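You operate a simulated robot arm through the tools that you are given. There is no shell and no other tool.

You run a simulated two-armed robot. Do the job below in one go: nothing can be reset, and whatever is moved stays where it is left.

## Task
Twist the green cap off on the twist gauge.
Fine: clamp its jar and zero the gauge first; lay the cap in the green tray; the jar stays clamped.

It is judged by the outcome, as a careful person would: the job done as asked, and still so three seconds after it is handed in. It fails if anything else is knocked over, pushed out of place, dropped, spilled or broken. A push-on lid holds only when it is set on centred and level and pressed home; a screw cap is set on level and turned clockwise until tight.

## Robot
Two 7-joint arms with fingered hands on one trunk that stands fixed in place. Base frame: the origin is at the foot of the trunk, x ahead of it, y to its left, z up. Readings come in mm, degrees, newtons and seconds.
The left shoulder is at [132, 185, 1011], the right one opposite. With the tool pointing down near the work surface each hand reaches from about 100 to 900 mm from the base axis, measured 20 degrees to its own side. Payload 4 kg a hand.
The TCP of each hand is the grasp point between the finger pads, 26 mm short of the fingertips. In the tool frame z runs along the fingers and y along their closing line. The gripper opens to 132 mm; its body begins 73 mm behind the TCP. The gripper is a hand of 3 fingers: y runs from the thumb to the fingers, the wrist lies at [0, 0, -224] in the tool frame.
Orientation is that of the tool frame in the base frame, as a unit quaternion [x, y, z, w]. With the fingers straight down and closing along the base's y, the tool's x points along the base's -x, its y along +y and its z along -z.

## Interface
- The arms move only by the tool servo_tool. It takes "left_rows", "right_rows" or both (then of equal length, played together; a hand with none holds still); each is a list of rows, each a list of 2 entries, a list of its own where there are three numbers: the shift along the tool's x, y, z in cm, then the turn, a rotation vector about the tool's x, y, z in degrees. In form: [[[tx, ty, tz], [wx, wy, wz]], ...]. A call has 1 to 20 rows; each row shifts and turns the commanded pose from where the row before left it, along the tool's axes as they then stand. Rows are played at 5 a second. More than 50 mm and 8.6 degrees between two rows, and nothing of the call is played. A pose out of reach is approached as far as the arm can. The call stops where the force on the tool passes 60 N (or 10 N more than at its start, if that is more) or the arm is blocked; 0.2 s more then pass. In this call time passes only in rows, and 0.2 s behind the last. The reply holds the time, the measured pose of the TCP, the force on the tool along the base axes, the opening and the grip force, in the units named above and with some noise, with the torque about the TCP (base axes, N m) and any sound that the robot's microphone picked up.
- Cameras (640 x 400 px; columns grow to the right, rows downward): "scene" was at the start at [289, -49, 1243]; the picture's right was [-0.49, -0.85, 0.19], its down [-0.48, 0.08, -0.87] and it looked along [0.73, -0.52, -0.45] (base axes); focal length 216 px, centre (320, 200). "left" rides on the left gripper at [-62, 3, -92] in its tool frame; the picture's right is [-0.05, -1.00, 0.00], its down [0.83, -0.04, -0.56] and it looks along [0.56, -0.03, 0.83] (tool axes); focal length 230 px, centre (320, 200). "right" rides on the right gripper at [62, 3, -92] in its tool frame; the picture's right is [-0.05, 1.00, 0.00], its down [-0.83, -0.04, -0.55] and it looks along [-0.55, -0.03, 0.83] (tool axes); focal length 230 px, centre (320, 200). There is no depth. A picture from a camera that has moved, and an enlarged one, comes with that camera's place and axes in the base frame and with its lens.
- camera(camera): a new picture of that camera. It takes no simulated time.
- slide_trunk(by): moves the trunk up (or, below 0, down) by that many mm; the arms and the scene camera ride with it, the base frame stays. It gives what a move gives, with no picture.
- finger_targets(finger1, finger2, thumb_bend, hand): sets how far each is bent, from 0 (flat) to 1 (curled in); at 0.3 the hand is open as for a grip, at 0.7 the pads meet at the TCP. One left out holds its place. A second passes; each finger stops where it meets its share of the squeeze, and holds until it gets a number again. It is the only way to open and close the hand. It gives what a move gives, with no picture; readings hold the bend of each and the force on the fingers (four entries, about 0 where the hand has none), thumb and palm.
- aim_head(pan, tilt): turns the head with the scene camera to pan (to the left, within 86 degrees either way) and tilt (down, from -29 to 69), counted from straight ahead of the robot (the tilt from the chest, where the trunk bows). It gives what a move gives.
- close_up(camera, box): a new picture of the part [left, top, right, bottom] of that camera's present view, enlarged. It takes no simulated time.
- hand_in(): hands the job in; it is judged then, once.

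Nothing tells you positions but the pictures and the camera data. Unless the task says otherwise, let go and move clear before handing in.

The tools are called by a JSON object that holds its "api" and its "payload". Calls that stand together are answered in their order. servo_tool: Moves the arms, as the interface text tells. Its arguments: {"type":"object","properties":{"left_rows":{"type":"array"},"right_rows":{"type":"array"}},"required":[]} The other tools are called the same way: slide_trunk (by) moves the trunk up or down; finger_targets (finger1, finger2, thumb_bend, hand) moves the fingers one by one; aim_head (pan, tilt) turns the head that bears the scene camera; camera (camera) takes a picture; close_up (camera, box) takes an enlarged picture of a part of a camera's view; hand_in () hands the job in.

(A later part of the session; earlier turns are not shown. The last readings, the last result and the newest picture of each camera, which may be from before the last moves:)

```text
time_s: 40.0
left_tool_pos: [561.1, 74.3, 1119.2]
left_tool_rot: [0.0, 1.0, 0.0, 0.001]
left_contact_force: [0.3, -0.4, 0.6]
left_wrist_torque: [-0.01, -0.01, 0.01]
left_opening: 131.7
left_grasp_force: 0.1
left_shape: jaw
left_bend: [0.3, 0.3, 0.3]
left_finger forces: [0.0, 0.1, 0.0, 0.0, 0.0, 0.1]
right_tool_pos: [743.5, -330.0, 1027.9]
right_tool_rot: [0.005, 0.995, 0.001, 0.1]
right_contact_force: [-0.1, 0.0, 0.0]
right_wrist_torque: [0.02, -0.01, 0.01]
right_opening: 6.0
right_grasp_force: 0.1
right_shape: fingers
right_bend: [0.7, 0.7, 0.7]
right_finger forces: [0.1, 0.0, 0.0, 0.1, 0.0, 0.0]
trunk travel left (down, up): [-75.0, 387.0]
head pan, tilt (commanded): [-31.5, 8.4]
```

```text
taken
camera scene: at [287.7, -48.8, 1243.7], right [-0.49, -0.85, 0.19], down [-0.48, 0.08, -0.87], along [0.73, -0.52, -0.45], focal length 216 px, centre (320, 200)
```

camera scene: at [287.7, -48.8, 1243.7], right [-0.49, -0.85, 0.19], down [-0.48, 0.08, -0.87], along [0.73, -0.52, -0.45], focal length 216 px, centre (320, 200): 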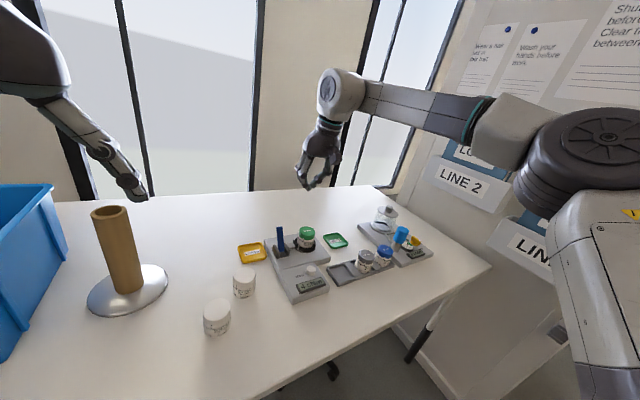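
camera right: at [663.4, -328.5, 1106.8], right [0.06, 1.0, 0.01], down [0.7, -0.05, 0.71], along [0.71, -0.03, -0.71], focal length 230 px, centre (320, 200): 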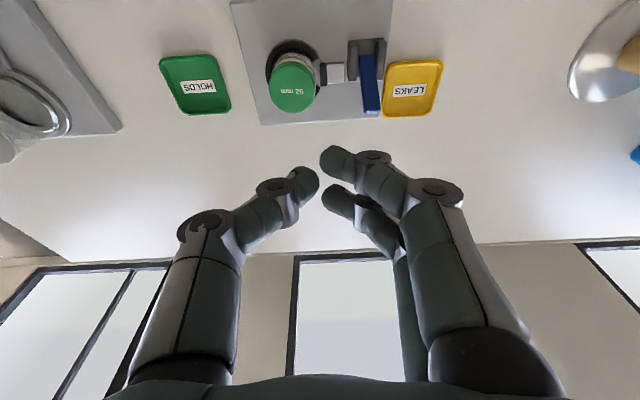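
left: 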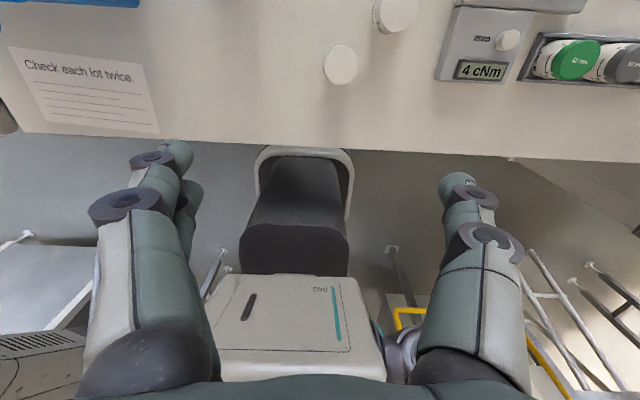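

I'll lean the fingertips 25° forward, still in a fist, and move to the far side of the lever, staying well above it.

{"api": "servo_tool", "payload": {"right_rows": [[[0, 0, 0], [0, -6.75, 0]], [[0, 0, 0], [0, -6.75, 0]], [[-0.81, 1.375, 3.08], [0, 0, 0]], [[-0.81, 1.375, 3.08], [0, 0, 0]], [[-0.81, 1.375, 3.08], [0, 0, 0]], [[-0.81, 1.375, 3.08], [0, 0, 0]], [[0, 0, 0], [0, 0, 0]]]}}

{"api": "camera", "payload": {"camera": "right"}}

{"api": "close_up", "payload": {"camera": "scene", "box": [240, 150, 360, 270]}}

```text
time_s: 41.6
left_tool_pos: [559.8, 75.4, 1118.0]
left_tool_rot: [0.0, 1.0, 0.0, 0.0]
left_contact_force: [0.1, -0.3, -0.8]
left_wrist_torque: [-0.02, -0.02, -0.01]
left_opening: 131.8
left_grasp_force: 0.0
left_shape: jaw
left_bend: [0.3, 0.3, 0.3]
left_finger forces: [0.0, 0.1, 0.0, 0.0, 0.0, 0.0]
right_tool_pos: [825.1, -277.2, 930.5]
right_tool_rot: [0.005, 0.977, 0.0, 0.215]
right_contact_force: [-0.4, 0.5, 0.1]
right_wrist_torque: [-0.01, -0.05, 0.04]
right_opening: 5.8
right_grasp_force: 0.1
right_shape: fingers
right_bend: [0.7, 0.7, 0.7]
right_finger forces: [0.0, 0.0, 0.1, 0.0, 0.0, 0.1]
trunk travel left (down, up): [-75.0, 387.0]
head pan, tilt (commanded): [-31.5, 8.4]
```

```text
taken
camera right: at [728.7, -274.6, 988.5], right [0.06, 1.0, 0.02], down [0.52, -0.05, 0.85], along [0.85, -0.04, -0.52], focal length 230 px, centre (320, 200)
```

right: 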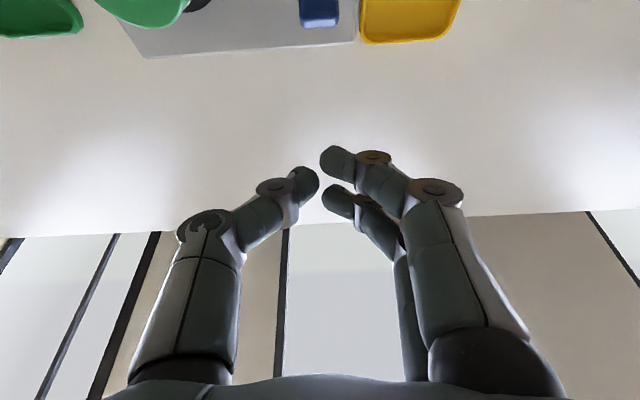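

```text
3.33 times, centred on (300, 210) of scene
camera zoom: at [287.8, -48.9, 1243.5], right [-0.49, -0.85, 0.19], down [-0.48, 0.08, -0.87], along [0.73, -0.52, -0.45], focal length 719 px, centre (387, 167)
```

zoom: 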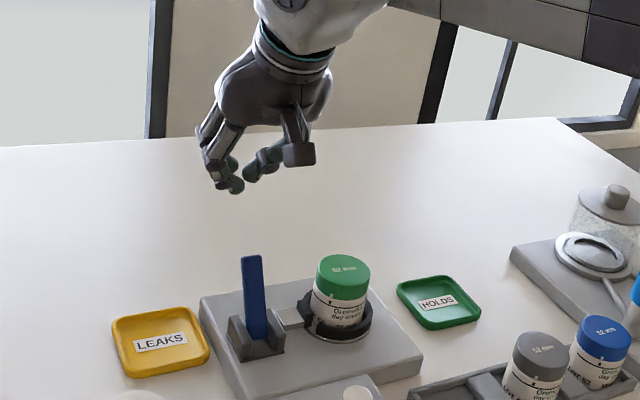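

The fist is behind the lever, so I'll lower straight down to lever-top level.

{"api": "servo_tool", "payload": {"right_rows": [[[0.873, 0, 1.873], [0, 0, 0]], [[0.873, 0, 1.873], [0, 0, 0]], [[0.873, 0, 1.873], [0, 0, 0]], [[0, 0, 0], [0, 0, 0]]]}}

{"api": "camera", "payload": {"camera": "right"}}

{"api": "close_up", "payload": {"camera": "scene", "box": [250, 180, 340, 270]}}

```text
time_s: 42.6
left_tool_pos: [561.2, 73.8, 1117.5]
left_tool_rot: [0.0, 1.0, 0.001, 0.0]
left_contact_force: [0.3, -0.6, 0.2]
left_wrist_torque: [0.0, -0.01, 0.01]
left_opening: 131.8
left_grasp_force: 0.1
left_shape: jaw
left_bend: [0.3, 0.3, 0.3]
left_finger forces: [0.0, 0.0, 0.0, 0.0, 0.0, 0.0]
right_tool_pos: [824.1, -277.0, 867.7]
right_tool_rot: [0.005, 0.977, 0.0, 0.214]
right_contact_force: [-0.3, -0.4, 0.2]
right_wrist_torque: [0.03, -0.03, -0.03]
right_opening: 5.9
right_grasp_force: 0.0
right_shape: fingers
right_bend: [0.7, 0.7, 0.7]
right_finger forces: [0.1, 0.0, 0.1, 0.1, 0.0, 0.0]
trunk travel left (down, up): [-75.0, 387.0]
head pan, tilt (commanded): [-31.5, 8.4]
```

```text
taken
camera right: at [729.6, -275.7, 924.9], right [0.06, 1.0, 0.02], down [0.52, -0.05, 0.85], along [0.85, -0.04, -0.52], focal length 230 px, centre (320, 200)
```

right: 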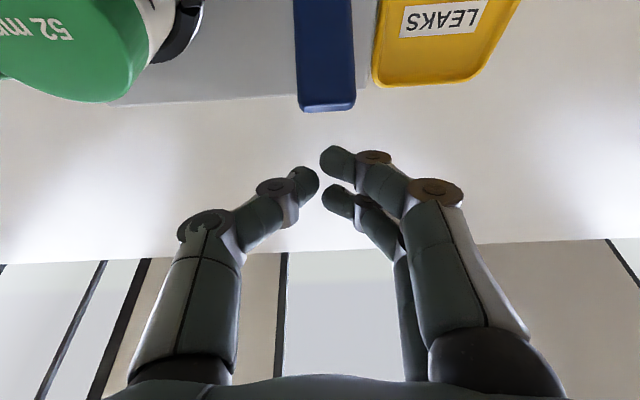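

```text
4.44 times, centred on (295, 225) of scene
camera zoom: at [288.8, -48.8, 1243.1], right [-0.49, -0.85, 0.19], down [-0.48, 0.08, -0.87], along [0.73, -0.52, -0.45], focal length 959 px, centre (431, 89)
```

zoom: 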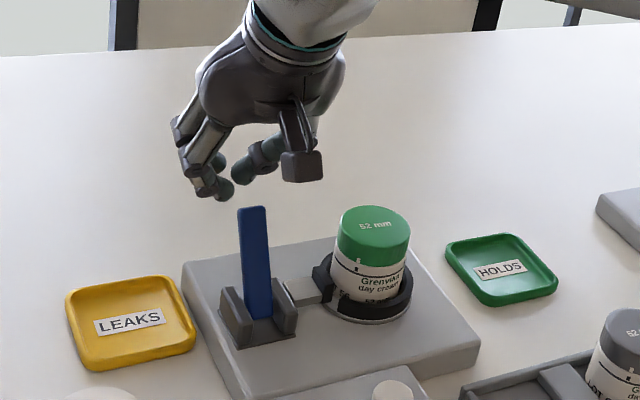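

The lever is centred in front of the fist. I'll lower 8 mm more and draw the fist gently toward me until it touches.

{"api": "servo_tool", "payload": {"right_rows": [[[0.338, 0, 0.725], [0, 0, 0]], [[0.453, 0, -0.2115], [0, 0, 0]], [[0.453, 0, -0.2115], [0, 0, 0]], [[0.453, 0, -0.2115], [0, 0, 0]], [[0.453, 0, -0.2115], [0, 0, 0]], [[0.272, 0, -0.127], [0, 0, 0]], [[0.272, 0, -0.127], [0, 0, 0]], [[0, 0, 0], [0, 0, 0]]]}}

{"api": "camera", "payload": {"camera": "right"}}

{"api": "close_up", "payload": {"camera": "scene", "box": [250, 180, 340, 270]}}

```text
time_s: 44.4
left_tool_pos: [562.1, 75.9, 1117.8]
left_tool_rot: [-0.001, 1.0, 0.0, -0.001]
left_contact_force: [-0.5, -0.1, -0.5]
left_wrist_torque: [-0.02, 0.02, -0.02]
left_opening: 131.9
left_grasp_force: 0.0
left_shape: jaw
left_bend: [0.3, 0.3, 0.3]
left_finger forces: [0.0, 0.0, 0.1, 0.0, 0.1, 0.0]
right_tool_pos: [798.6, -275.9, 858.4]
right_tool_rot: [0.005, 0.977, 0.0, 0.213]
right_contact_force: [-0.1, 0.5, 0.8]
right_wrist_torque: [0.01, 0.0, 0.03]
right_opening: 5.9
right_grasp_force: 0.1
right_shape: fingers
right_bend: [0.7, 0.7, 0.7]
right_finger forces: [0.0, 0.1, 0.1, 0.1, 0.1, 0.0]
trunk travel left (down, up): [-75.0, 387.0]
head pan, tilt (commanded): [-31.5, 8.4]
```

```text
taken
camera right: at [704.0, -274.0, 915.9], right [0.06, 1.0, 0.02], down [0.52, -0.05, 0.85], along [0.85, -0.04, -0.52], focal length 230 px, centre (320, 200)
```

right: 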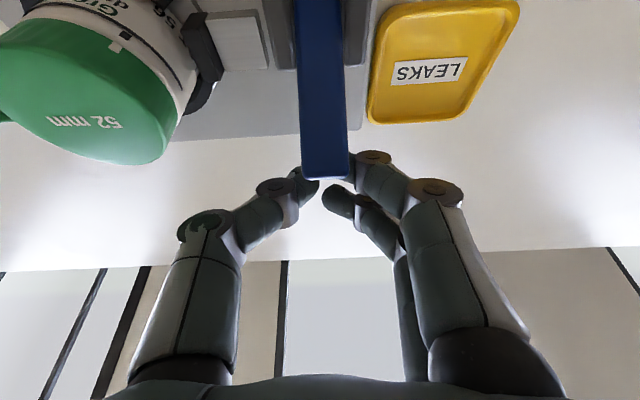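

```text
4.44 times, centred on (295, 225) of scene
camera zoom: at [289.3, -48.9, 1242.9], right [-0.49, -0.85, 0.19], down [-0.48, 0.08, -0.87], along [0.73, -0.52, -0.45], focal length 959 px, centre (431, 89)
```

zoom: 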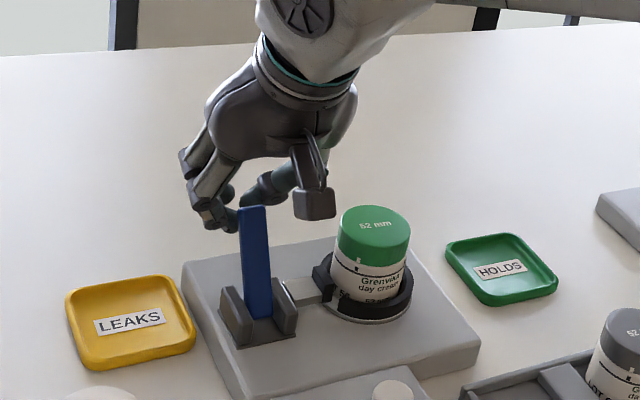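

{"api": "servo_tool", "payload": {"right_rows": [[[0.362, 0, -0.169], [0, 0, 0]], [[0.362, 0, -0.169], [0, 0, 0]], [[0.362, 0, -0.169], [0, 0, 0]], [[0, 0, 0], [0, 0, 0]]]}}

{"api": "camera", "payload": {"camera": "right"}}

{"api": "close_up", "payload": {"camera": "scene", "box": [250, 180, 340, 270]}}

```text
time_s: 45.4
left_tool_pos: [562.3, 75.2, 1118.3]
left_tool_rot: [0.0, 1.0, 0.0, -0.001]
left_contact_force: [0.0, 0.3, -0.2]
left_wrist_torque: [-0.01, 0.0, -0.03]
left_opening: 131.9
left_grasp_force: 0.0
left_shape: jaw
left_bend: [0.3, 0.3, 0.3]
left_finger forces: [0.0, 0.0, 0.0, 0.1, 0.0, 0.0]
right_tool_pos: [787.4, -276.1, 858.2]
right_tool_rot: [0.005, 0.977, -0.001, 0.214]
right_contact_force: [-0.2, -0.5, 0.0]
right_wrist_torque: [-0.02, 0.01, -0.01]
right_opening: 5.7
right_grasp_force: 0.2
right_shape: fingers
right_bend: [0.7, 0.7, 0.7]
right_finger forces: [0.3, 0.1, 0.1, 0.0, 0.1, 0.0]
trunk travel left (down, up): [-75.0, 387.0]
head pan, tilt (commanded): [-31.5, 8.4]
```

```text
taken
camera right: at [691.6, -273.1, 916.4], right [0.06, 1.0, 0.02], down [0.52, -0.05, 0.85], along [0.85, -0.04, -0.52], focal length 230 px, centre (320, 200)
```

right: 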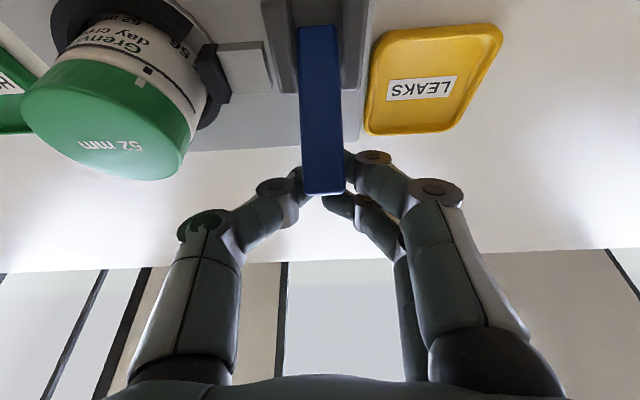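

```text
4.44 times, centred on (295, 225) of scene
camera zoom: at [289.3, -48.9, 1242.9], right [-0.49, -0.85, 0.19], down [-0.48, 0.08, -0.87], along [0.73, -0.52, -0.45], focal length 959 px, centre (431, 89)
```

zoom: 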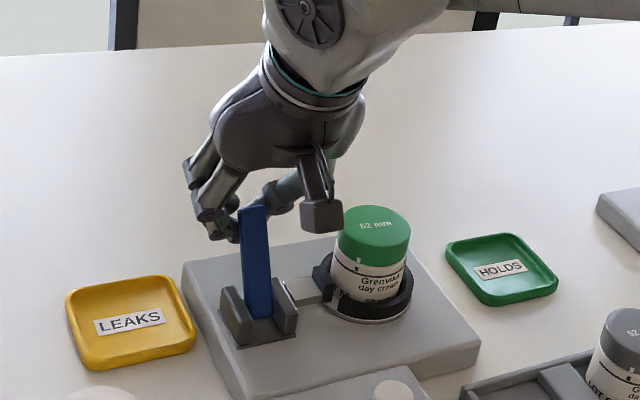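

{"api": "servo_tool", "payload": {"right_rows": [[[0.272, 0, -0.127], [0, 0, 0]], [[0.272, 0, -0.127], [0, 0, 0]], [[0.272, 0, -0.127], [0, 0, 0]], [[0, 0, 0], [0, 0, 0]]]}}

{"api": "camera", "payload": {"camera": "right"}}

{"api": "close_up", "payload": {"camera": "scene", "box": [250, 180, 340, 270]}}

```text
time_s: 46.4
left_tool_pos: [562.0, 74.5, 1117.6]
left_tool_rot: [0.001, 1.0, 0.0, 0.0]
left_contact_force: [-0.7, 0.1, 0.7]
left_wrist_torque: [0.01, -0.01, -0.03]
left_opening: 132.2
left_grasp_force: 0.0
left_shape: jaw
left_bend: [0.3, 0.3, 0.3]
left_finger forces: [0.1, 0.0, 0.0, 0.0, 0.0, 0.0]
right_tool_pos: [778.2, -274.7, 857.8]
right_tool_rot: [0.005, 0.977, 0.001, 0.214]
right_contact_force: [1.0, 0.9, 0.3]
right_wrist_torque: [0.02, -0.03, -0.05]
right_opening: 6.5
right_grasp_force: 0.3
right_shape: fingers
right_bend: [0.69, 0.7, 0.7]
right_finger forces: [1.4, 0.0, 0.1, 0.1, 0.1, 0.0]
trunk travel left (down, up): [-75.0, 387.0]
head pan, tilt (commanded): [-31.5, 8.4]
```

```text
taken
camera right: at [683.0, -273.2, 917.1], right [0.06, 1.0, 0.02], down [0.52, -0.05, 0.85], along [0.85, -0.04, -0.52], focal length 230 px, centre (320, 200)
```

right: 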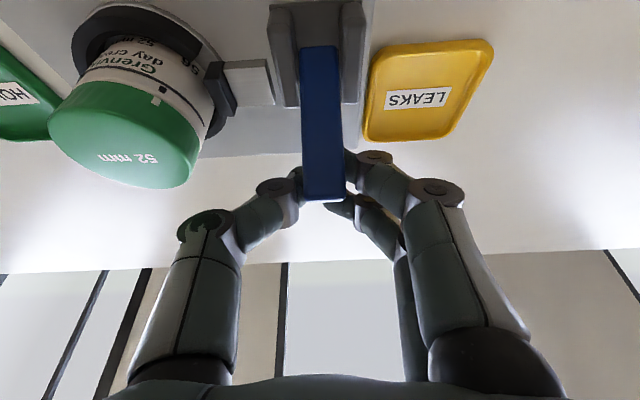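

```text
4.44 times, centred on (295, 225) of scene
camera zoom: at [289.3, -48.8, 1242.9], right [-0.49, -0.85, 0.19], down [-0.48, 0.08, -0.87], along [0.73, -0.52, -0.45], focal length 959 px, centre (431, 89)
```

zoom: 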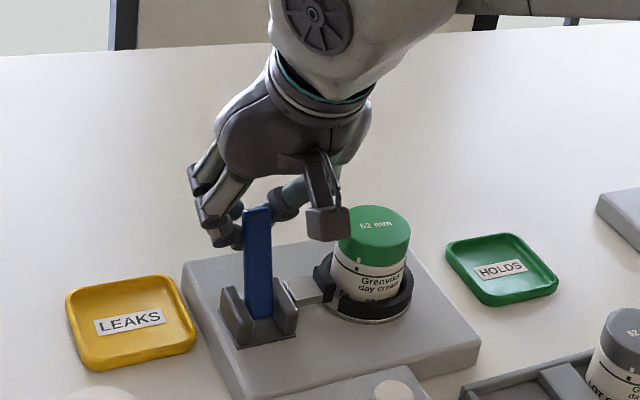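

The lever is starting to move with about 1 N, so pulling toward me is a free direction. I'll continue.

{"api": "servo_tool", "payload": {"right_rows": [[[0.362, 0, -0.169], [0, 0, 0]], [[0.362, 0, -0.169], [0, 0, 0]], [[0.362, 0, -0.169], [0, 0, 0]], [[0.362, 0, -0.169], [0, 0, 0]], [[0, 0, 0], [0, 0, 0]]]}}

{"api": "camera", "payload": {"camera": "right"}}

{"api": "close_up", "payload": {"camera": "scene", "box": [250, 180, 340, 270]}}

```text
time_s: 47.6
left_tool_pos: [561.0, 74.5, 1117.3]
left_tool_rot: [0.0, 1.0, -0.001, -0.001]
left_contact_force: [-0.4, -0.1, 0.5]
left_wrist_torque: [-0.04, 0.0, 0.0]
left_opening: 132.0
left_grasp_force: 0.1
left_shape: jaw
left_bend: [0.3, 0.3, 0.3]
left_finger forces: [0.0, 0.0, 0.1, 0.1, 0.0, 0.1]
right_tool_pos: [762.8, -275.4, 858.7]
right_tool_rot: [0.005, 0.977, 0.001, 0.213]
right_contact_force: [0.7, 0.4, 0.0]
right_wrist_torque: [0.0, 0.02, -0.01]
right_opening: 6.4
right_grasp_force: 0.1
right_shape: fingers
right_bend: [0.7, 0.7, 0.7]
right_finger forces: [0.4, 0.0, 0.0, 0.0, 0.1, 0.0]
trunk travel left (down, up): [-75.0, 387.0]
head pan, tilt (commanded): [-31.5, 8.4]
```

```text
taken
camera right: at [666.8, -272.8, 916.7], right [0.06, 1.0, 0.02], down [0.52, -0.05, 0.85], along [0.85, -0.04, -0.52], focal length 230 px, centre (320, 200)
```

right: 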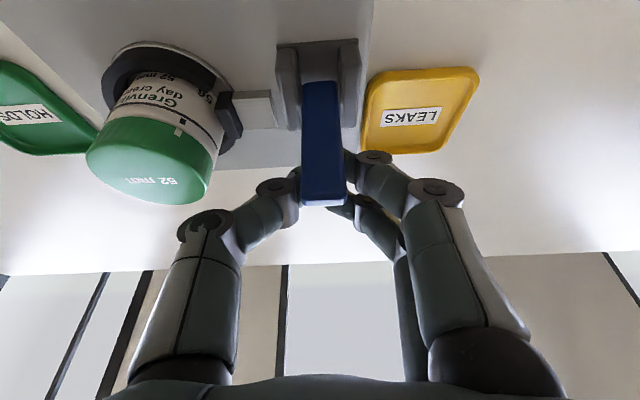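

```text
4.44 times, centred on (295, 225) of scene
camera zoom: at [289.3, -48.9, 1242.9], right [-0.49, -0.85, 0.19], down [-0.48, 0.08, -0.87], along [0.73, -0.52, -0.45], focal length 959 px, centre (431, 89)
```

zoom: 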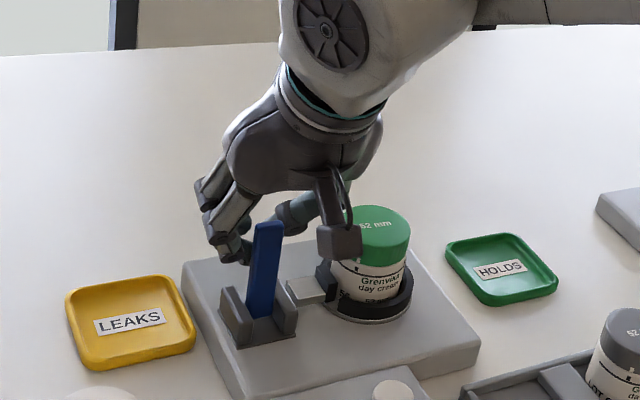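

The lever swings toward me and the slider appears to move toward the jar. I'll keep going.

{"api": "servo_tool", "payload": {"right_rows": [[[0.453, 0, -0.2115], [0, 0, 0]], [[0.453, 0, -0.2115], [0, 0, 0]], [[0.453, 0, -0.2115], [0, 0, 0]], [[0.453, 0, -0.2115], [0, 0, 0]], [[0, 0, 0], [0, 0, 0]]]}}

{"api": "camera", "payload": {"camera": "right"}}

{"api": "close_up", "payload": {"camera": "scene", "box": [250, 180, 340, 270]}}

```text
time_s: 48.8
left_tool_pos: [562.2, 74.3, 1118.3]
left_tool_rot: [0.0, 1.0, 0.0, -0.001]
left_contact_force: [0.0, 0.0, -0.1]
left_wrist_torque: [0.01, 0.06, -0.03]
left_opening: 132.1
left_grasp_force: 0.0
left_shape: jaw
left_bend: [0.3, 0.3, 0.3]
left_finger forces: [0.0, 0.0, 0.0, 0.0, 0.1, 0.1]
right_tool_pos: [744.2, -273.9, 857.0]
right_tool_rot: [0.005, 0.977, 0.0, 0.214]
right_contact_force: [0.2, 0.4, -0.1]
right_wrist_torque: [-0.01, 0.0, 0.01]
right_opening: 5.6
right_grasp_force: 0.1
right_shape: fingers
right_bend: [0.7, 0.7, 0.7]
right_finger forces: [0.0, 0.1, 0.0, 0.1, 0.0, 0.1]
trunk travel left (down, up): [-75.0, 387.0]
head pan, tilt (commanded): [-31.5, 8.4]
```

```text
taken
camera right: at [647.9, -271.6, 916.3], right [0.06, 1.0, 0.02], down [0.52, -0.05, 0.85], along [0.85, -0.04, -0.52], focal length 230 px, centre (320, 200)
```

right: 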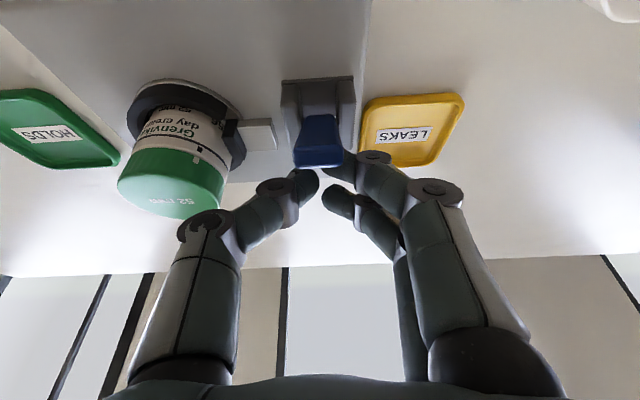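

```text
4.44 times, centred on (295, 225) of scene
camera zoom: at [289.3, -48.9, 1242.9], right [-0.49, -0.85, 0.19], down [-0.48, 0.08, -0.87], along [0.73, -0.52, -0.45], focal length 959 px, centre (431, 89)
```

zoom: 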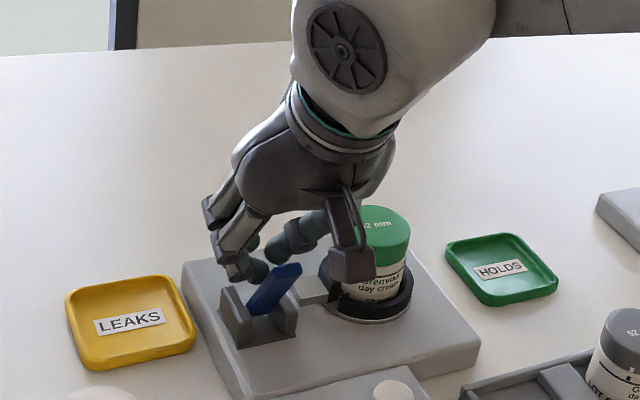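

The lever has flipped over toward me by itself. I'll follow it until I feel the end stop, to be sure it is fully closed.

{"api": "servo_tool", "payload": {"right_rows": [[[0.453, 0, -0.2115], [0, 0, 0]], [[0.453, 0, -0.2115], [0, 0, 0]], [[0.272, 0, -0.127], [0, 0, 0]], [[0, 0, 0], [0, 0, 0]]]}}

{"api": "camera", "payload": {"camera": "right"}}

{"api": "close_up", "payload": {"camera": "scene", "box": [250, 180, 340, 270]}}

```text
time_s: 49.8
left_tool_pos: [565.2, 74.5, 1116.5]
left_tool_rot: [0.0, 1.0, 0.0, -0.001]
left_contact_force: [0.0, -0.4, 0.2]
left_wrist_torque: [0.01, 0.01, 0.01]
left_opening: 132.1
left_grasp_force: 0.0
left_shape: jaw
left_bend: [0.3, 0.3, 0.3]
left_finger forces: [0.0, 0.1, 0.1, 0.0, 0.0, 0.0]
right_tool_pos: [736.0, -273.7, 862.0]
right_tool_rot: [0.007, 0.975, 0.002, 0.221]
right_contact_force: [39.7, -1.5, 12.3]
right_wrist_torque: [0.04, -1.18, -0.38]
right_opening: 6.9
right_grasp_force: 20.2
right_shape: fingers
right_bend: [0.67, 0.7, 0.7]
right_finger forces: [40.6, 0.0, 0.0, 0.1, 0.0, 0.0]
trunk travel left (down, up): [-75.0, 387.0]
head pan, tilt (commanded): [-31.5, 8.4]
```

```text
taken
camera right: at [639.8, -272.2, 918.7], right [0.06, 1.0, 0.03], down [0.51, -0.05, 0.86], along [0.86, -0.04, -0.51], focal length 230 px, centre (320, 200)
```

right: 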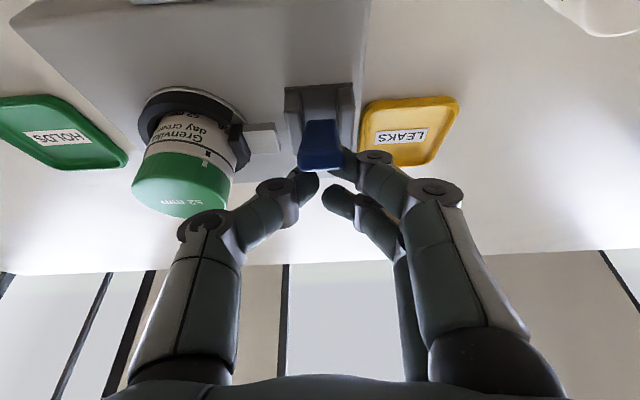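

```text
4.44 times, centred on (295, 225) of scene
camera zoom: at [292.9, -48.5, 1242.4], right [-0.48, -0.85, 0.2], down [-0.48, 0.08, -0.87], along [0.73, -0.52, -0.45], focal length 959 px, centre (431, 89)
```

zoom: 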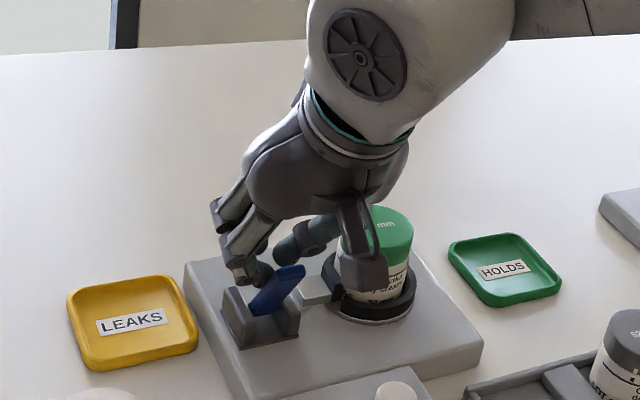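

There is a firm stop at 40 N, so the lever is fully over. I'll back off right away and lift clear.

{"api": "servo_tool", "payload": {"right_rows": [[[-0.453, 0, 0.2115], [0, 0, 0]], [[-0.453, 0, 0.2115], [0, 0, 0]], [[-0.453, 0, 0.2115], [0, 0, 0]], [[-0.8, 0, -1.8], [0, 0, 0]], [[-0.8, 0, -1.8], [0, 0, 0]], [[-1.6, 0, -3.6], [0, 0, 0]], [[-1.2, 0, -2.7], [0, 0, 0]], [[0, 0, 0], [0, 0, 0]]]}}

{"api": "camera", "payload": {"camera": "right"}}

{"api": "close_up", "payload": {"camera": "scene", "box": [255, 200, 345, 290]}}

```text
time_s: 51.6
left_tool_pos: [562.8, 74.3, 1119.5]
left_tool_rot: [0.001, 1.0, 0.0, -0.001]
left_contact_force: [0.1, 0.6, 0.5]
left_wrist_torque: [0.02, 0.01, -0.01]
left_opening: 131.9
left_grasp_force: 0.0
left_shape: jaw
left_bend: [0.3, 0.3, 0.3]
left_finger forces: [0.0, 0.0, 0.0, 0.0, 0.0, 0.1]
right_tool_pos: [743.1, -275.1, 965.5]
right_tool_rot: [0.005, 0.977, -0.001, 0.213]
right_contact_force: [-0.1, -0.1, -0.4]
right_wrist_torque: [-0.02, 0.0, -0.02]
right_opening: 6.1
right_grasp_force: 0.1
right_shape: fingers
right_bend: [0.7, 0.7, 0.7]
right_finger forces: [0.0, 0.0, 0.0, 0.0, 0.1, 0.1]
trunk travel left (down, up): [-75.0, 387.0]
head pan, tilt (commanded): [-31.5, 8.4]
```

```text
taken
camera right: at [648.0, -271.9, 1023.3], right [0.06, 1.0, 0.02], down [0.52, -0.05, 0.85], along [0.85, -0.04, -0.53], focal length 230 px, centre (320, 200)
```

right: 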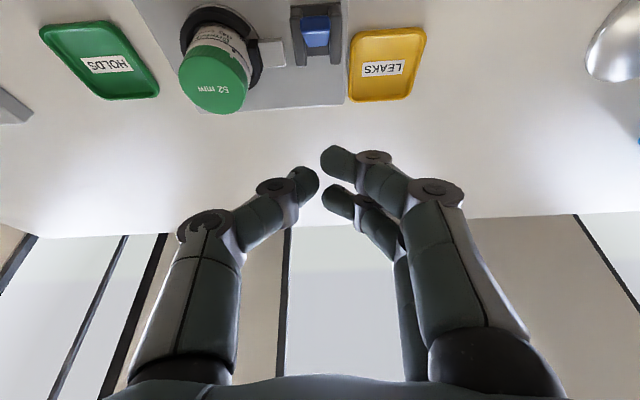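

```text
4.44 times, centred on (300, 245) of scene
camera zoom: at [289.6, -49.0, 1242.7], right [-0.49, -0.85, 0.19], down [-0.48, 0.08, -0.87], along [0.73, -0.52, -0.45], focal length 959 px, centre (409, 0)
```

zoom: 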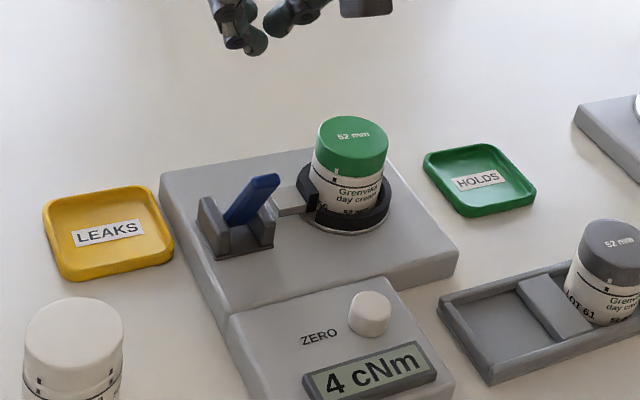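

The lever has flipped toward me and the jaw is tight against the jar. Next is the ZERO button, near (643, -327, 795); I'll bring the hand upright and move above it.

{"api": "servo_tool", "payload": {"right_rows": [[[0, 0, 0], [0, 8.3, 0]], [[0, 0, 0], [0, 8.3, 0]], [[0, 0, 0], [0, 8.0, 0]], [[2.5, -1.3, 1.5], [0, 0, 0]], [[2.5, -1.3, 1.5], [0, 0, 0]], [[2.5, -1.3, 1.5], [0, 0, 0]], [[2.5, -1.3, 1.5], [0, 0, 0]], [[0, 0, 0], [0, 0, 0]]]}}

{"api": "camera", "payload": {"camera": "right"}}

{"api": "close_up", "payload": {"camera": "scene", "box": [255, 200, 345, 300]}}

```text
time_s: 53.4
left_tool_pos: [561.7, 74.4, 1117.0]
left_tool_rot: [0.0, 1.0, 0.0, -0.001]
left_contact_force: [0.2, -0.2, -0.3]
left_wrist_torque: [-0.01, -0.02, 0.0]
left_opening: 132.1
left_grasp_force: 0.1
left_shape: jaw
left_bend: [0.3, 0.3, 0.3]
left_finger forces: [0.0, 0.1, 0.0, 0.1, 0.1, 0.0]
right_tool_pos: [640.8, -327.6, 904.4]
right_tool_rot: [0.005, 1.0, 0.001, -0.001]
right_contact_force: [-0.4, 0.1, 0.5]
right_wrist_torque: [-0.02, 0.04, 0.02]
right_opening: 5.9
right_grasp_force: 0.1
right_shape: fingers
right_bend: [0.7, 0.7, 0.7]
right_finger forces: [0.0, 0.0, 0.1, 0.0, 0.0, 0.0]
trunk travel left (down, up): [-75.0, 387.0]
head pan, tilt (commanded): [-31.5, 8.4]
```

```text
taken
camera right: at [578.8, -325.5, 995.5], right [0.06, 1.0, 0.0], down [0.83, -0.05, 0.56], along [0.55, -0.03, -0.83], focal length 230 px, centre (320, 200)
```

right: 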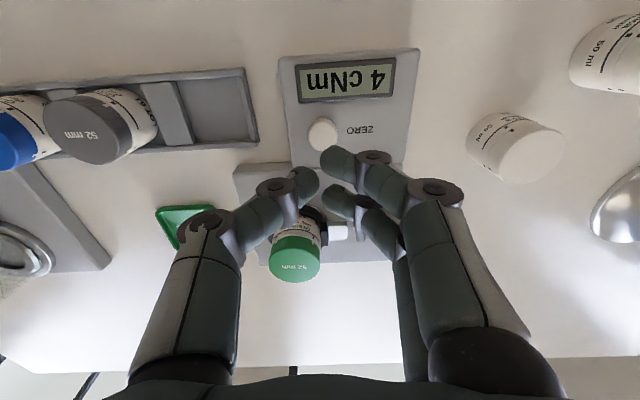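

```text
4.00 times, centred on (300, 250) of scene
camera zoom: at [289.9, -48.6, 1242.7], right [-0.49, -0.85, 0.19], down [-0.48, 0.08, -0.87], along [0.73, -0.52, -0.45], focal length 863 px, centre (400, 0)
```

zoom: 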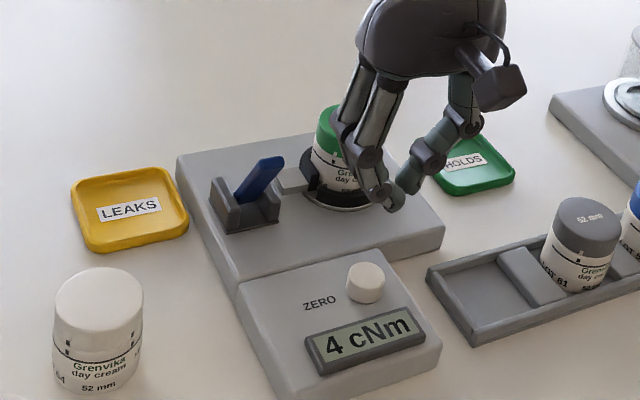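

The fist is centred above the ZERO button, so I'll lower toward it.

{"api": "servo_tool", "payload": {"right_rows": [[[0, 0, 2.5], [0, 0, 0]], [[0, 0, 2.5], [0, 0, 0]], [[0, 0, 2.0], [0, 0, 0]], [[0, 0, 0], [0, 0, 0]]]}}

{"api": "camera", "payload": {"camera": "right"}}

{"api": "close_up", "payload": {"camera": "scene", "box": [265, 220, 345, 300]}}

```text
time_s: 54.4
left_tool_pos: [562.6, 75.2, 1116.8]
left_tool_rot: [0.0, 1.0, 0.001, -0.001]
left_contact_force: [-0.3, 0.2, -0.6]
left_wrist_torque: [0.01, 0.0, -0.04]
left_opening: 131.8
left_grasp_force: 0.1
left_shape: jaw
left_bend: [0.3, 0.3, 0.3]
left_finger forces: [0.0, 0.1, 0.1, 0.0, 0.0, 0.0]
right_tool_pos: [642.5, -324.8, 836.5]
right_tool_rot: [0.005, 1.0, 0.001, 0.001]
right_contact_force: [0.3, -0.3, 0.1]
right_wrist_torque: [-0.02, 0.01, 0.01]
right_opening: 6.2
right_grasp_force: 0.1
right_shape: fingers
right_bend: [0.7, 0.7, 0.7]
right_finger forces: [0.0, 0.0, 0.1, 0.0, 0.0, 0.0]
trunk travel left (down, up): [-75.0, 387.0]
head pan, tilt (commanded): [-31.5, 8.4]
```

```text
taken
camera right: at [580.0, -323.6, 928.1], right [0.06, 1.0, 0.0], down [0.83, -0.05, 0.56], along [0.56, -0.03, -0.83], focal length 230 px, centre (320, 200)
```

right: 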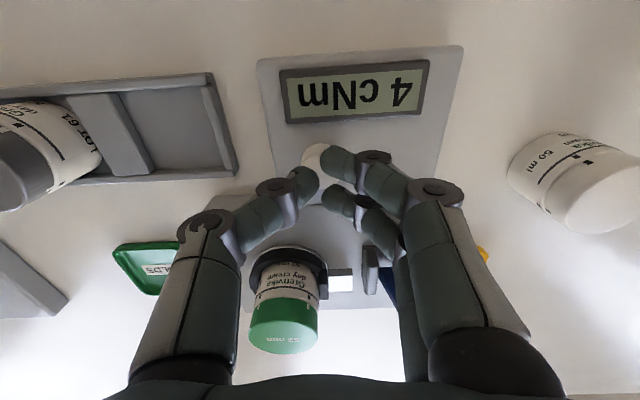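

```text
5.00 times, centred on (305, 260) of scene
camera zoom: at [288.9, -49.0, 1243.1], right [-0.49, -0.85, 0.19], down [-0.48, 0.08, -0.87], along [0.73, -0.52, -0.45], focal length 1079 px, centre (395, -100)
```

zoom: 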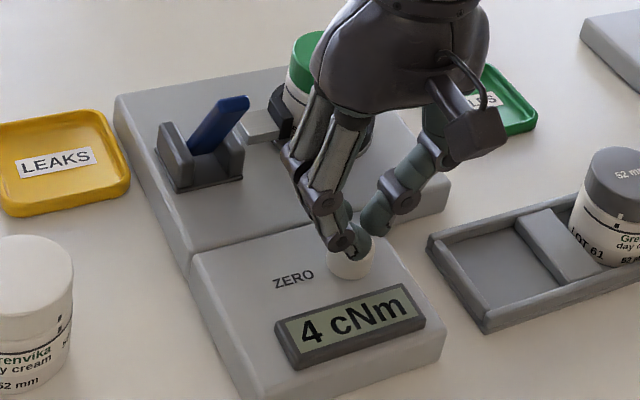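

{"api": "servo_tool", "payload": {"right_rows": [[[0, 0, 0.3], [0, 0, 0]], [[0, 0, 0.3], [0, 0, 0]], [[0, 0, 0.3], [0, 0, 0]], [[0, 0, 0], [0, 0, 0]]]}}

{"api": "close_up", "payload": {"camera": "right", "box": [250, 40, 410, 240]}}

{"api": "close_up", "payload": {"camera": "scene", "box": [285, 240, 345, 300]}}

```text
time_s: 55.4
left_tool_pos: [562.2, 73.9, 1118.2]
left_tool_rot: [0.001, 1.0, 0.0, 0.0]
left_contact_force: [0.5, 0.1, -0.8]
left_wrist_torque: [-0.01, 0.01, 0.03]
left_opening: 132.1
left_grasp_force: 0.0
left_shape: jaw
left_bend: [0.3, 0.3, 0.3]
left_finger forces: [0.0, 0.0, 0.0, 0.0, 0.0, 0.0]
right_tool_pos: [642.2, -325.6, 828.0]
right_tool_rot: [0.005, 1.0, 0.001, 0.002]
right_contact_force: [0.1, 0.1, 1.1]
right_wrist_torque: [-0.02, 0.02, 0.0]
right_opening: 5.9
right_grasp_force: 0.1
right_shape: fingers
right_bend: [0.7, 0.7, 0.7]
right_finger forces: [0.0, 0.1, 0.0, 0.0, 0.9, 0.0]
trunk travel left (down, up): [-75.0, 387.0]
head pan, tilt (commanded): [-31.5, 8.4]
```

```text
2.00 times, centred on (330, 140) of right
camera zoom: at [580.4, -323.8, 919.5], right [0.06, 1.0, 0.0], down [0.83, -0.05, 0.56], along [0.56, -0.03, -0.83], focal length 460 px, centre (300, 320)
```

zoom: 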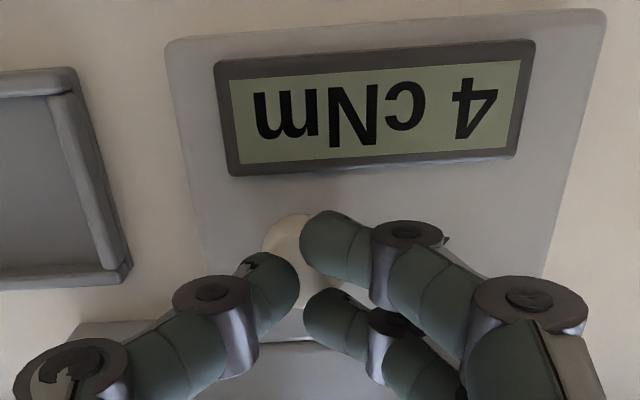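

```text
6.67 times, centred on (315, 270) of scene
camera zoom: at [289.0, -48.9, 1243.0], right [-0.49, -0.85, 0.19], down [-0.48, 0.08, -0.87], along [0.73, -0.52, -0.45], focal length 1439 px, centre (353, -267)
```

zoom: 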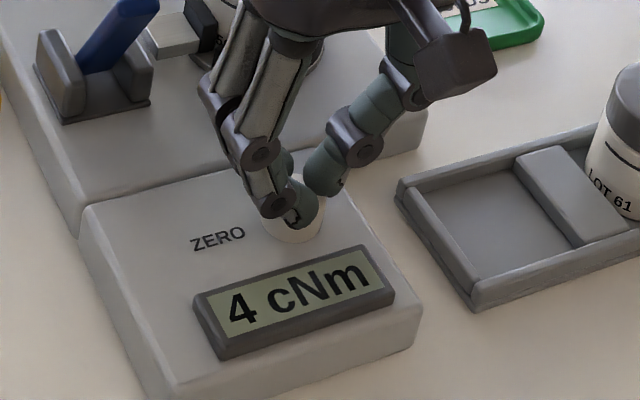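

The thumb tip is just touching the button with 1 N. I'll press a little further and watch the display.

{"api": "servo_tool", "payload": {"right_rows": [[[0, 0, 0.2], [0, 0, 0]], [[0, 0, 0.2], [0, 0, 0]], [[0, 0, 0], [0, 0, 0]]]}}

{"api": "close_up", "payload": {"camera": "right", "box": [250, 40, 410, 240]}}

```text
time_s: 56.2
left_tool_pos: [562.6, 74.6, 1116.8]
left_tool_rot: [0.0, 1.0, 0.0, 0.0]
left_contact_force: [-0.2, -0.4, 0.2]
left_wrist_torque: [0.01, 0.02, 0.02]
left_opening: 131.9
left_grasp_force: 0.0
left_shape: jaw
left_bend: [0.3, 0.3, 0.3]
left_finger forces: [0.0, 0.0, 0.1, 0.0, 0.0, 0.0]
right_tool_pos: [641.8, -325.4, 824.3]
right_tool_rot: [0.005, 1.0, 0.001, 0.001]
right_contact_force: [0.4, 0.3, 1.7]
right_wrist_torque: [0.01, -0.03, -0.01]
right_opening: 5.4
right_grasp_force: 1.0
right_shape: fingers
right_bend: [0.7, 0.7, 0.7]
right_finger forces: [0.4, 0.2, 0.0, 0.0, 1.2, 0.0]
trunk travel left (down, up): [-75.0, 387.0]
head pan, tilt (commanded): [-31.5, 8.4]
heard: click
```

```text
2.00 times, centred on (330, 140) of right
camera zoom: at [579.4, -323.8, 916.4], right [0.06, 1.0, 0.0], down [0.83, -0.05, 0.56], along [0.56, -0.03, -0.83], focal length 460 px, centre (300, 320)
```

zoom: 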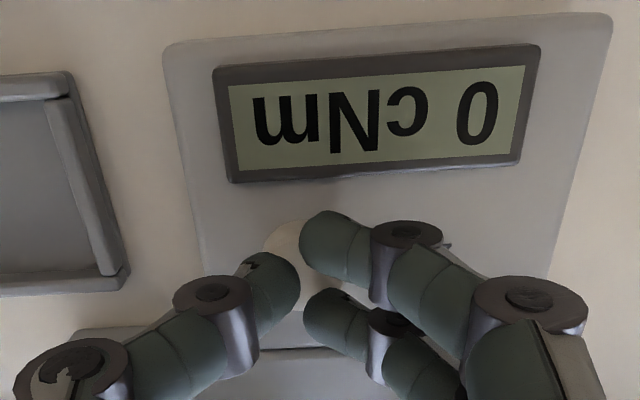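

Click: the display now reads 0 cNm. I'll lift off, open the hand, and return above the jar, turning back to +70° for the twist.

{"api": "servo_tool", "payload": {"right_rows": [[[0, 0, -1.0], [0, 0, 0]], [[0, 0, -3.0], [0, 0, 0]], [[0, 0, -4.0], [0, 0, 0]], [[0, 0, -4.0], [0, 0, 0]], [[0, 0, -1.0], [0, 0, 0]], [[-3.7, -1.2, 0], [0, 0, 0]], [[-3.7, -1.2, 0], [0, 0, 0]], [[-3.7, -1.2, 0], [0, 0, 0]], [[0, 0, 0], [0, 0, 0]]]}}

{"api": "finger_targets", "payload": {"hand": "right", "finger1": 0.46, "finger2": 0.46, "thumb_bend": 0.46}}

{"api": "close_up", "payload": {"camera": "scene", "box": [255, 200, 345, 300]}}

{"api": "camera", "payload": {"camera": "right"}}

```text
time_s: 58.2
left_tool_pos: [560.1, 74.7, 1119.1]
left_tool_rot: [0.0, 1.0, 0.0, 0.0]
left_contact_force: [0.3, -0.7, 0.7]
left_wrist_torque: [-0.02, -0.01, 0.02]
left_opening: 131.7
left_grasp_force: 0.0
left_shape: jaw
left_bend: [0.3, 0.3, 0.3]
left_finger forces: [0.0, 0.0, 0.1, 0.0, 0.1, 0.1]
right_tool_pos: [752.4, -362.8, 954.9]
right_tool_rot: [0.005, 1.0, 0.001, 0.001]
right_contact_force: [-0.4, -0.1, -0.1]
right_wrist_torque: [-0.02, 0.02, -0.01]
right_opening: 5.3
right_grasp_force: 0.1
right_shape: fingers
right_bend: [0.7, 0.7, 0.7]
right_finger forces: [0.0, 0.0, 0.0, 0.0, 0.0, 0.1]
trunk travel left (down, up): [-75.0, 387.0]
head pan, tilt (commanded): [-31.5, 8.4]
```

```text
time_s: 59.2
left_tool_pos: [561.4, 74.1, 1118.0]
left_tool_rot: [0.0, 1.0, 0.0, -0.001]
left_contact_force: [-0.5, 0.1, -0.7]
left_wrist_torque: [-0.04, 0.0, 0.01]
left_opening: 132.0
left_grasp_force: 0.1
left_shape: jaw
left_bend: [0.3, 0.3, 0.3]
left_finger forces: [0.0, 0.0, 0.0, 0.1, 0.1, 0.1]
right_tool_pos: [752.3, -361.9, 953.2]
right_tool_rot: [0.005, 1.0, 0.001, 0.001]
right_contact_force: [0.3, -0.2, 0.4]
right_wrist_torque: [0.0, 0.04, -0.02]
right_opening: 80.6
right_grasp_force: 0.1
right_shape: fingers
right_bend: [0.46, 0.46, 0.46]
right_finger forces: [0.0, 0.0, 0.0, 0.1, 0.0, 0.0]
trunk travel left (down, up): [-75.0, 387.0]
head pan, tilt (commanded): [-31.5, 8.4]
```

```text
4.00 times, centred on (300, 250) of scene
camera zoom: at [289.1, -48.9, 1243.0], right [-0.49, -0.85, 0.19], down [-0.48, 0.08, -0.87], along [0.73, -0.52, -0.45], focal length 863 px, centre (400, 0)
```

zoom: 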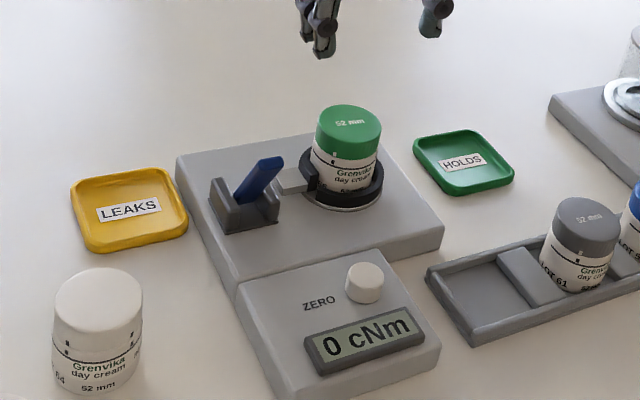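

```text
taken
camera right: at [690.0, -361.0, 1046.1], right [0.06, 1.0, 0.0], down [0.83, -0.05, 0.56], along [0.56, -0.03, -0.83], focal length 230 px, centre (320, 200)
```

right: 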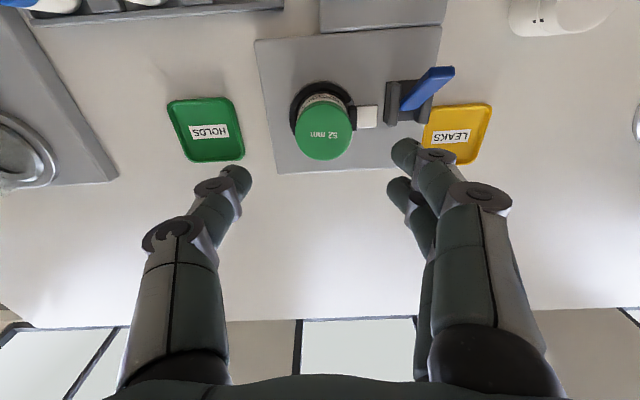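

The gauge reads 0 and the jar is clamped. I'll turn the hand to +70° above the cap and measure the cap centre again.

{"api": "servo_tool", "payload": {"right_rows": [[[0, 0, 0], [0, 0, 7.8]], [[0, 0, 0], [0, 0, 7.8]], [[0, 0, 0], [0, 0, 7.8]], [[0, 0, 0], [0, 0, 7.8]], [[0, 0, 0], [0, 0, 7.8]], [[0, 0, 0], [0, 0, 7.8]], [[0, 0, 0], [0, 0, 7.8]], [[0, 0, 0], [0, 0, 7.8]], [[0, 0, 2.0], [0, 0, 8.0]], [[0, 0, 2.0], [0, 0, 0]], [[0, 0, 1.0], [0, 0, 0]], [[0, 0, 0], [0, 0, 0]]]}}

{"api": "camera", "payload": {"camera": "right"}}

{"api": "close_up", "payload": {"camera": "right", "box": [240, 80, 400, 240]}}

```text
time_s: 61.8
left_tool_pos: [561.7, 73.9, 1118.4]
left_tool_rot: [0.0, 1.0, 0.0, -0.001]
left_contact_force: [-0.6, 0.2, -1.1]
left_wrist_torque: [0.01, -0.01, -0.02]
left_opening: 131.9
left_grasp_force: 0.1
left_shape: jaw
left_bend: [0.3, 0.3, 0.3]
left_finger forces: [0.0, 0.1, 0.0, 0.0, 0.0, 0.0]
right_tool_pos: [753.6, -362.7, 903.6]
right_tool_rot: [0.581, 0.814, 0.001, 0.0]
right_contact_force: [-0.2, -0.2, 0.5]
right_wrist_torque: [0.01, -0.02, 0.02]
right_opening: 80.7
right_grasp_force: 0.0
right_shape: fingers
right_bend: [0.46, 0.46, 0.46]
right_finger forces: [0.0, 0.0, 0.0, 0.0, 0.0, 0.0]
trunk travel left (down, up): [-75.0, 387.0]
head pan, tilt (commanded): [-31.5, 8.4]
```

```text
taken
camera right: at [735.0, -306.1, 996.5], right [0.96, 0.28, 0.0], down [0.23, -0.8, 0.55], along [0.15, -0.53, -0.83], focal length 230 px, centre (320, 200)
```

right: 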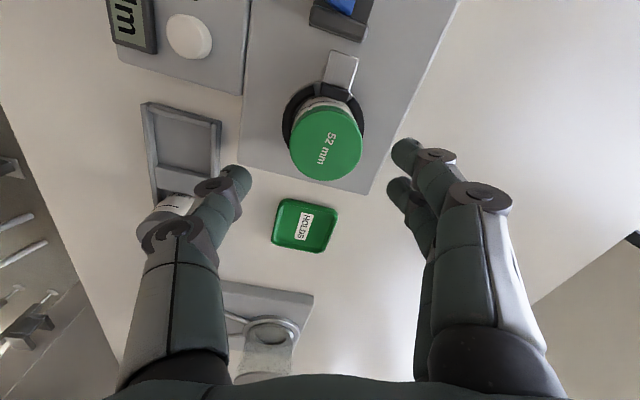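

```text
2.50 times, centred on (320, 160) of right
camera zoom: at [735.0, -306.1, 996.5], right [0.96, 0.28, 0.0], down [0.23, -0.8, 0.55], along [0.15, -0.53, -0.83], focal length 575 px, centre (320, 300)
```

zoom: 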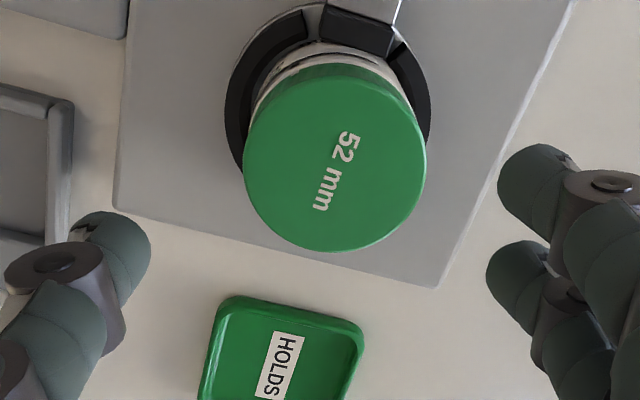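

The cap centre is 2.5 mm and 3.8 mm off in the tool's x and y, and about 63 mm below the grip point. I'll correct that and descend partway.

{"api": "servo_tool", "payload": {"right_rows": [[[0.25, 0.38, 0], [0, 0, 0]], [[0, 0, 1.5], [0, 0, 0]], [[0, 0, 1.5], [0, 0, 0]], [[0, 0, 1.0], [0, 0, 0]], [[0, 0, 0], [0, 0, 0]]]}}

{"api": "camera", "payload": {"camera": "right"}}

{"api": "close_up", "payload": {"camera": "scene", "box": [275, 190, 345, 260]}}

```text
time_s: 63.0
left_tool_pos: [561.2, 74.2, 1118.7]
left_tool_rot: [0.0, 1.0, 0.0, 0.0]
left_contact_force: [0.7, -0.3, 0.3]
left_wrist_torque: [0.03, 0.04, 0.04]
left_opening: 132.0
left_grasp_force: 0.1
left_shape: jaw
left_bend: [0.3, 0.3, 0.3]
left_finger forces: [0.0, 0.0, 0.0, 0.0, 0.0, 0.0]
right_tool_pos: [757.0, -358.9, 865.7]
right_tool_rot: [0.581, 0.814, 0.002, 0.0]
right_contact_force: [-0.3, 0.0, 0.1]
right_wrist_torque: [-0.02, -0.02, 0.0]
right_opening: 80.5
right_grasp_force: 0.0
right_shape: fingers
right_bend: [0.46, 0.46, 0.46]
right_finger forces: [0.0, 0.0, 0.0, 0.0, 0.0, 0.0]
trunk travel left (down, up): [-75.0, 387.0]
head pan, tilt (commanded): [-31.5, 8.4]
```

```text
taken
camera right: at [738.7, -302.4, 957.0], right [0.96, 0.28, 0.0], down [0.23, -0.8, 0.55], along [0.16, -0.53, -0.83], focal length 230 px, centre (320, 200)
```

right: 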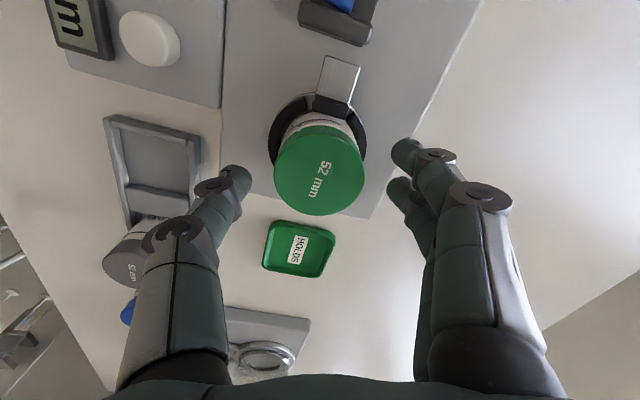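

```text
5.71 times, centred on (310, 225) of scene
camera zoom: at [289.0, -48.9, 1243.0], right [-0.49, -0.85, 0.19], down [-0.48, 0.08, -0.87], along [0.73, -0.52, -0.45], focal length 1233 px, centre (377, 57)
```

zoom: 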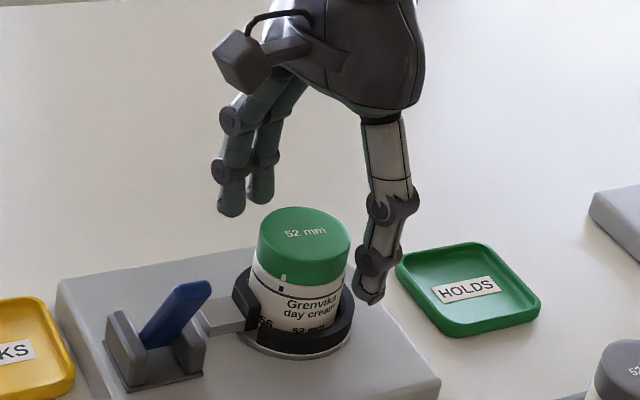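

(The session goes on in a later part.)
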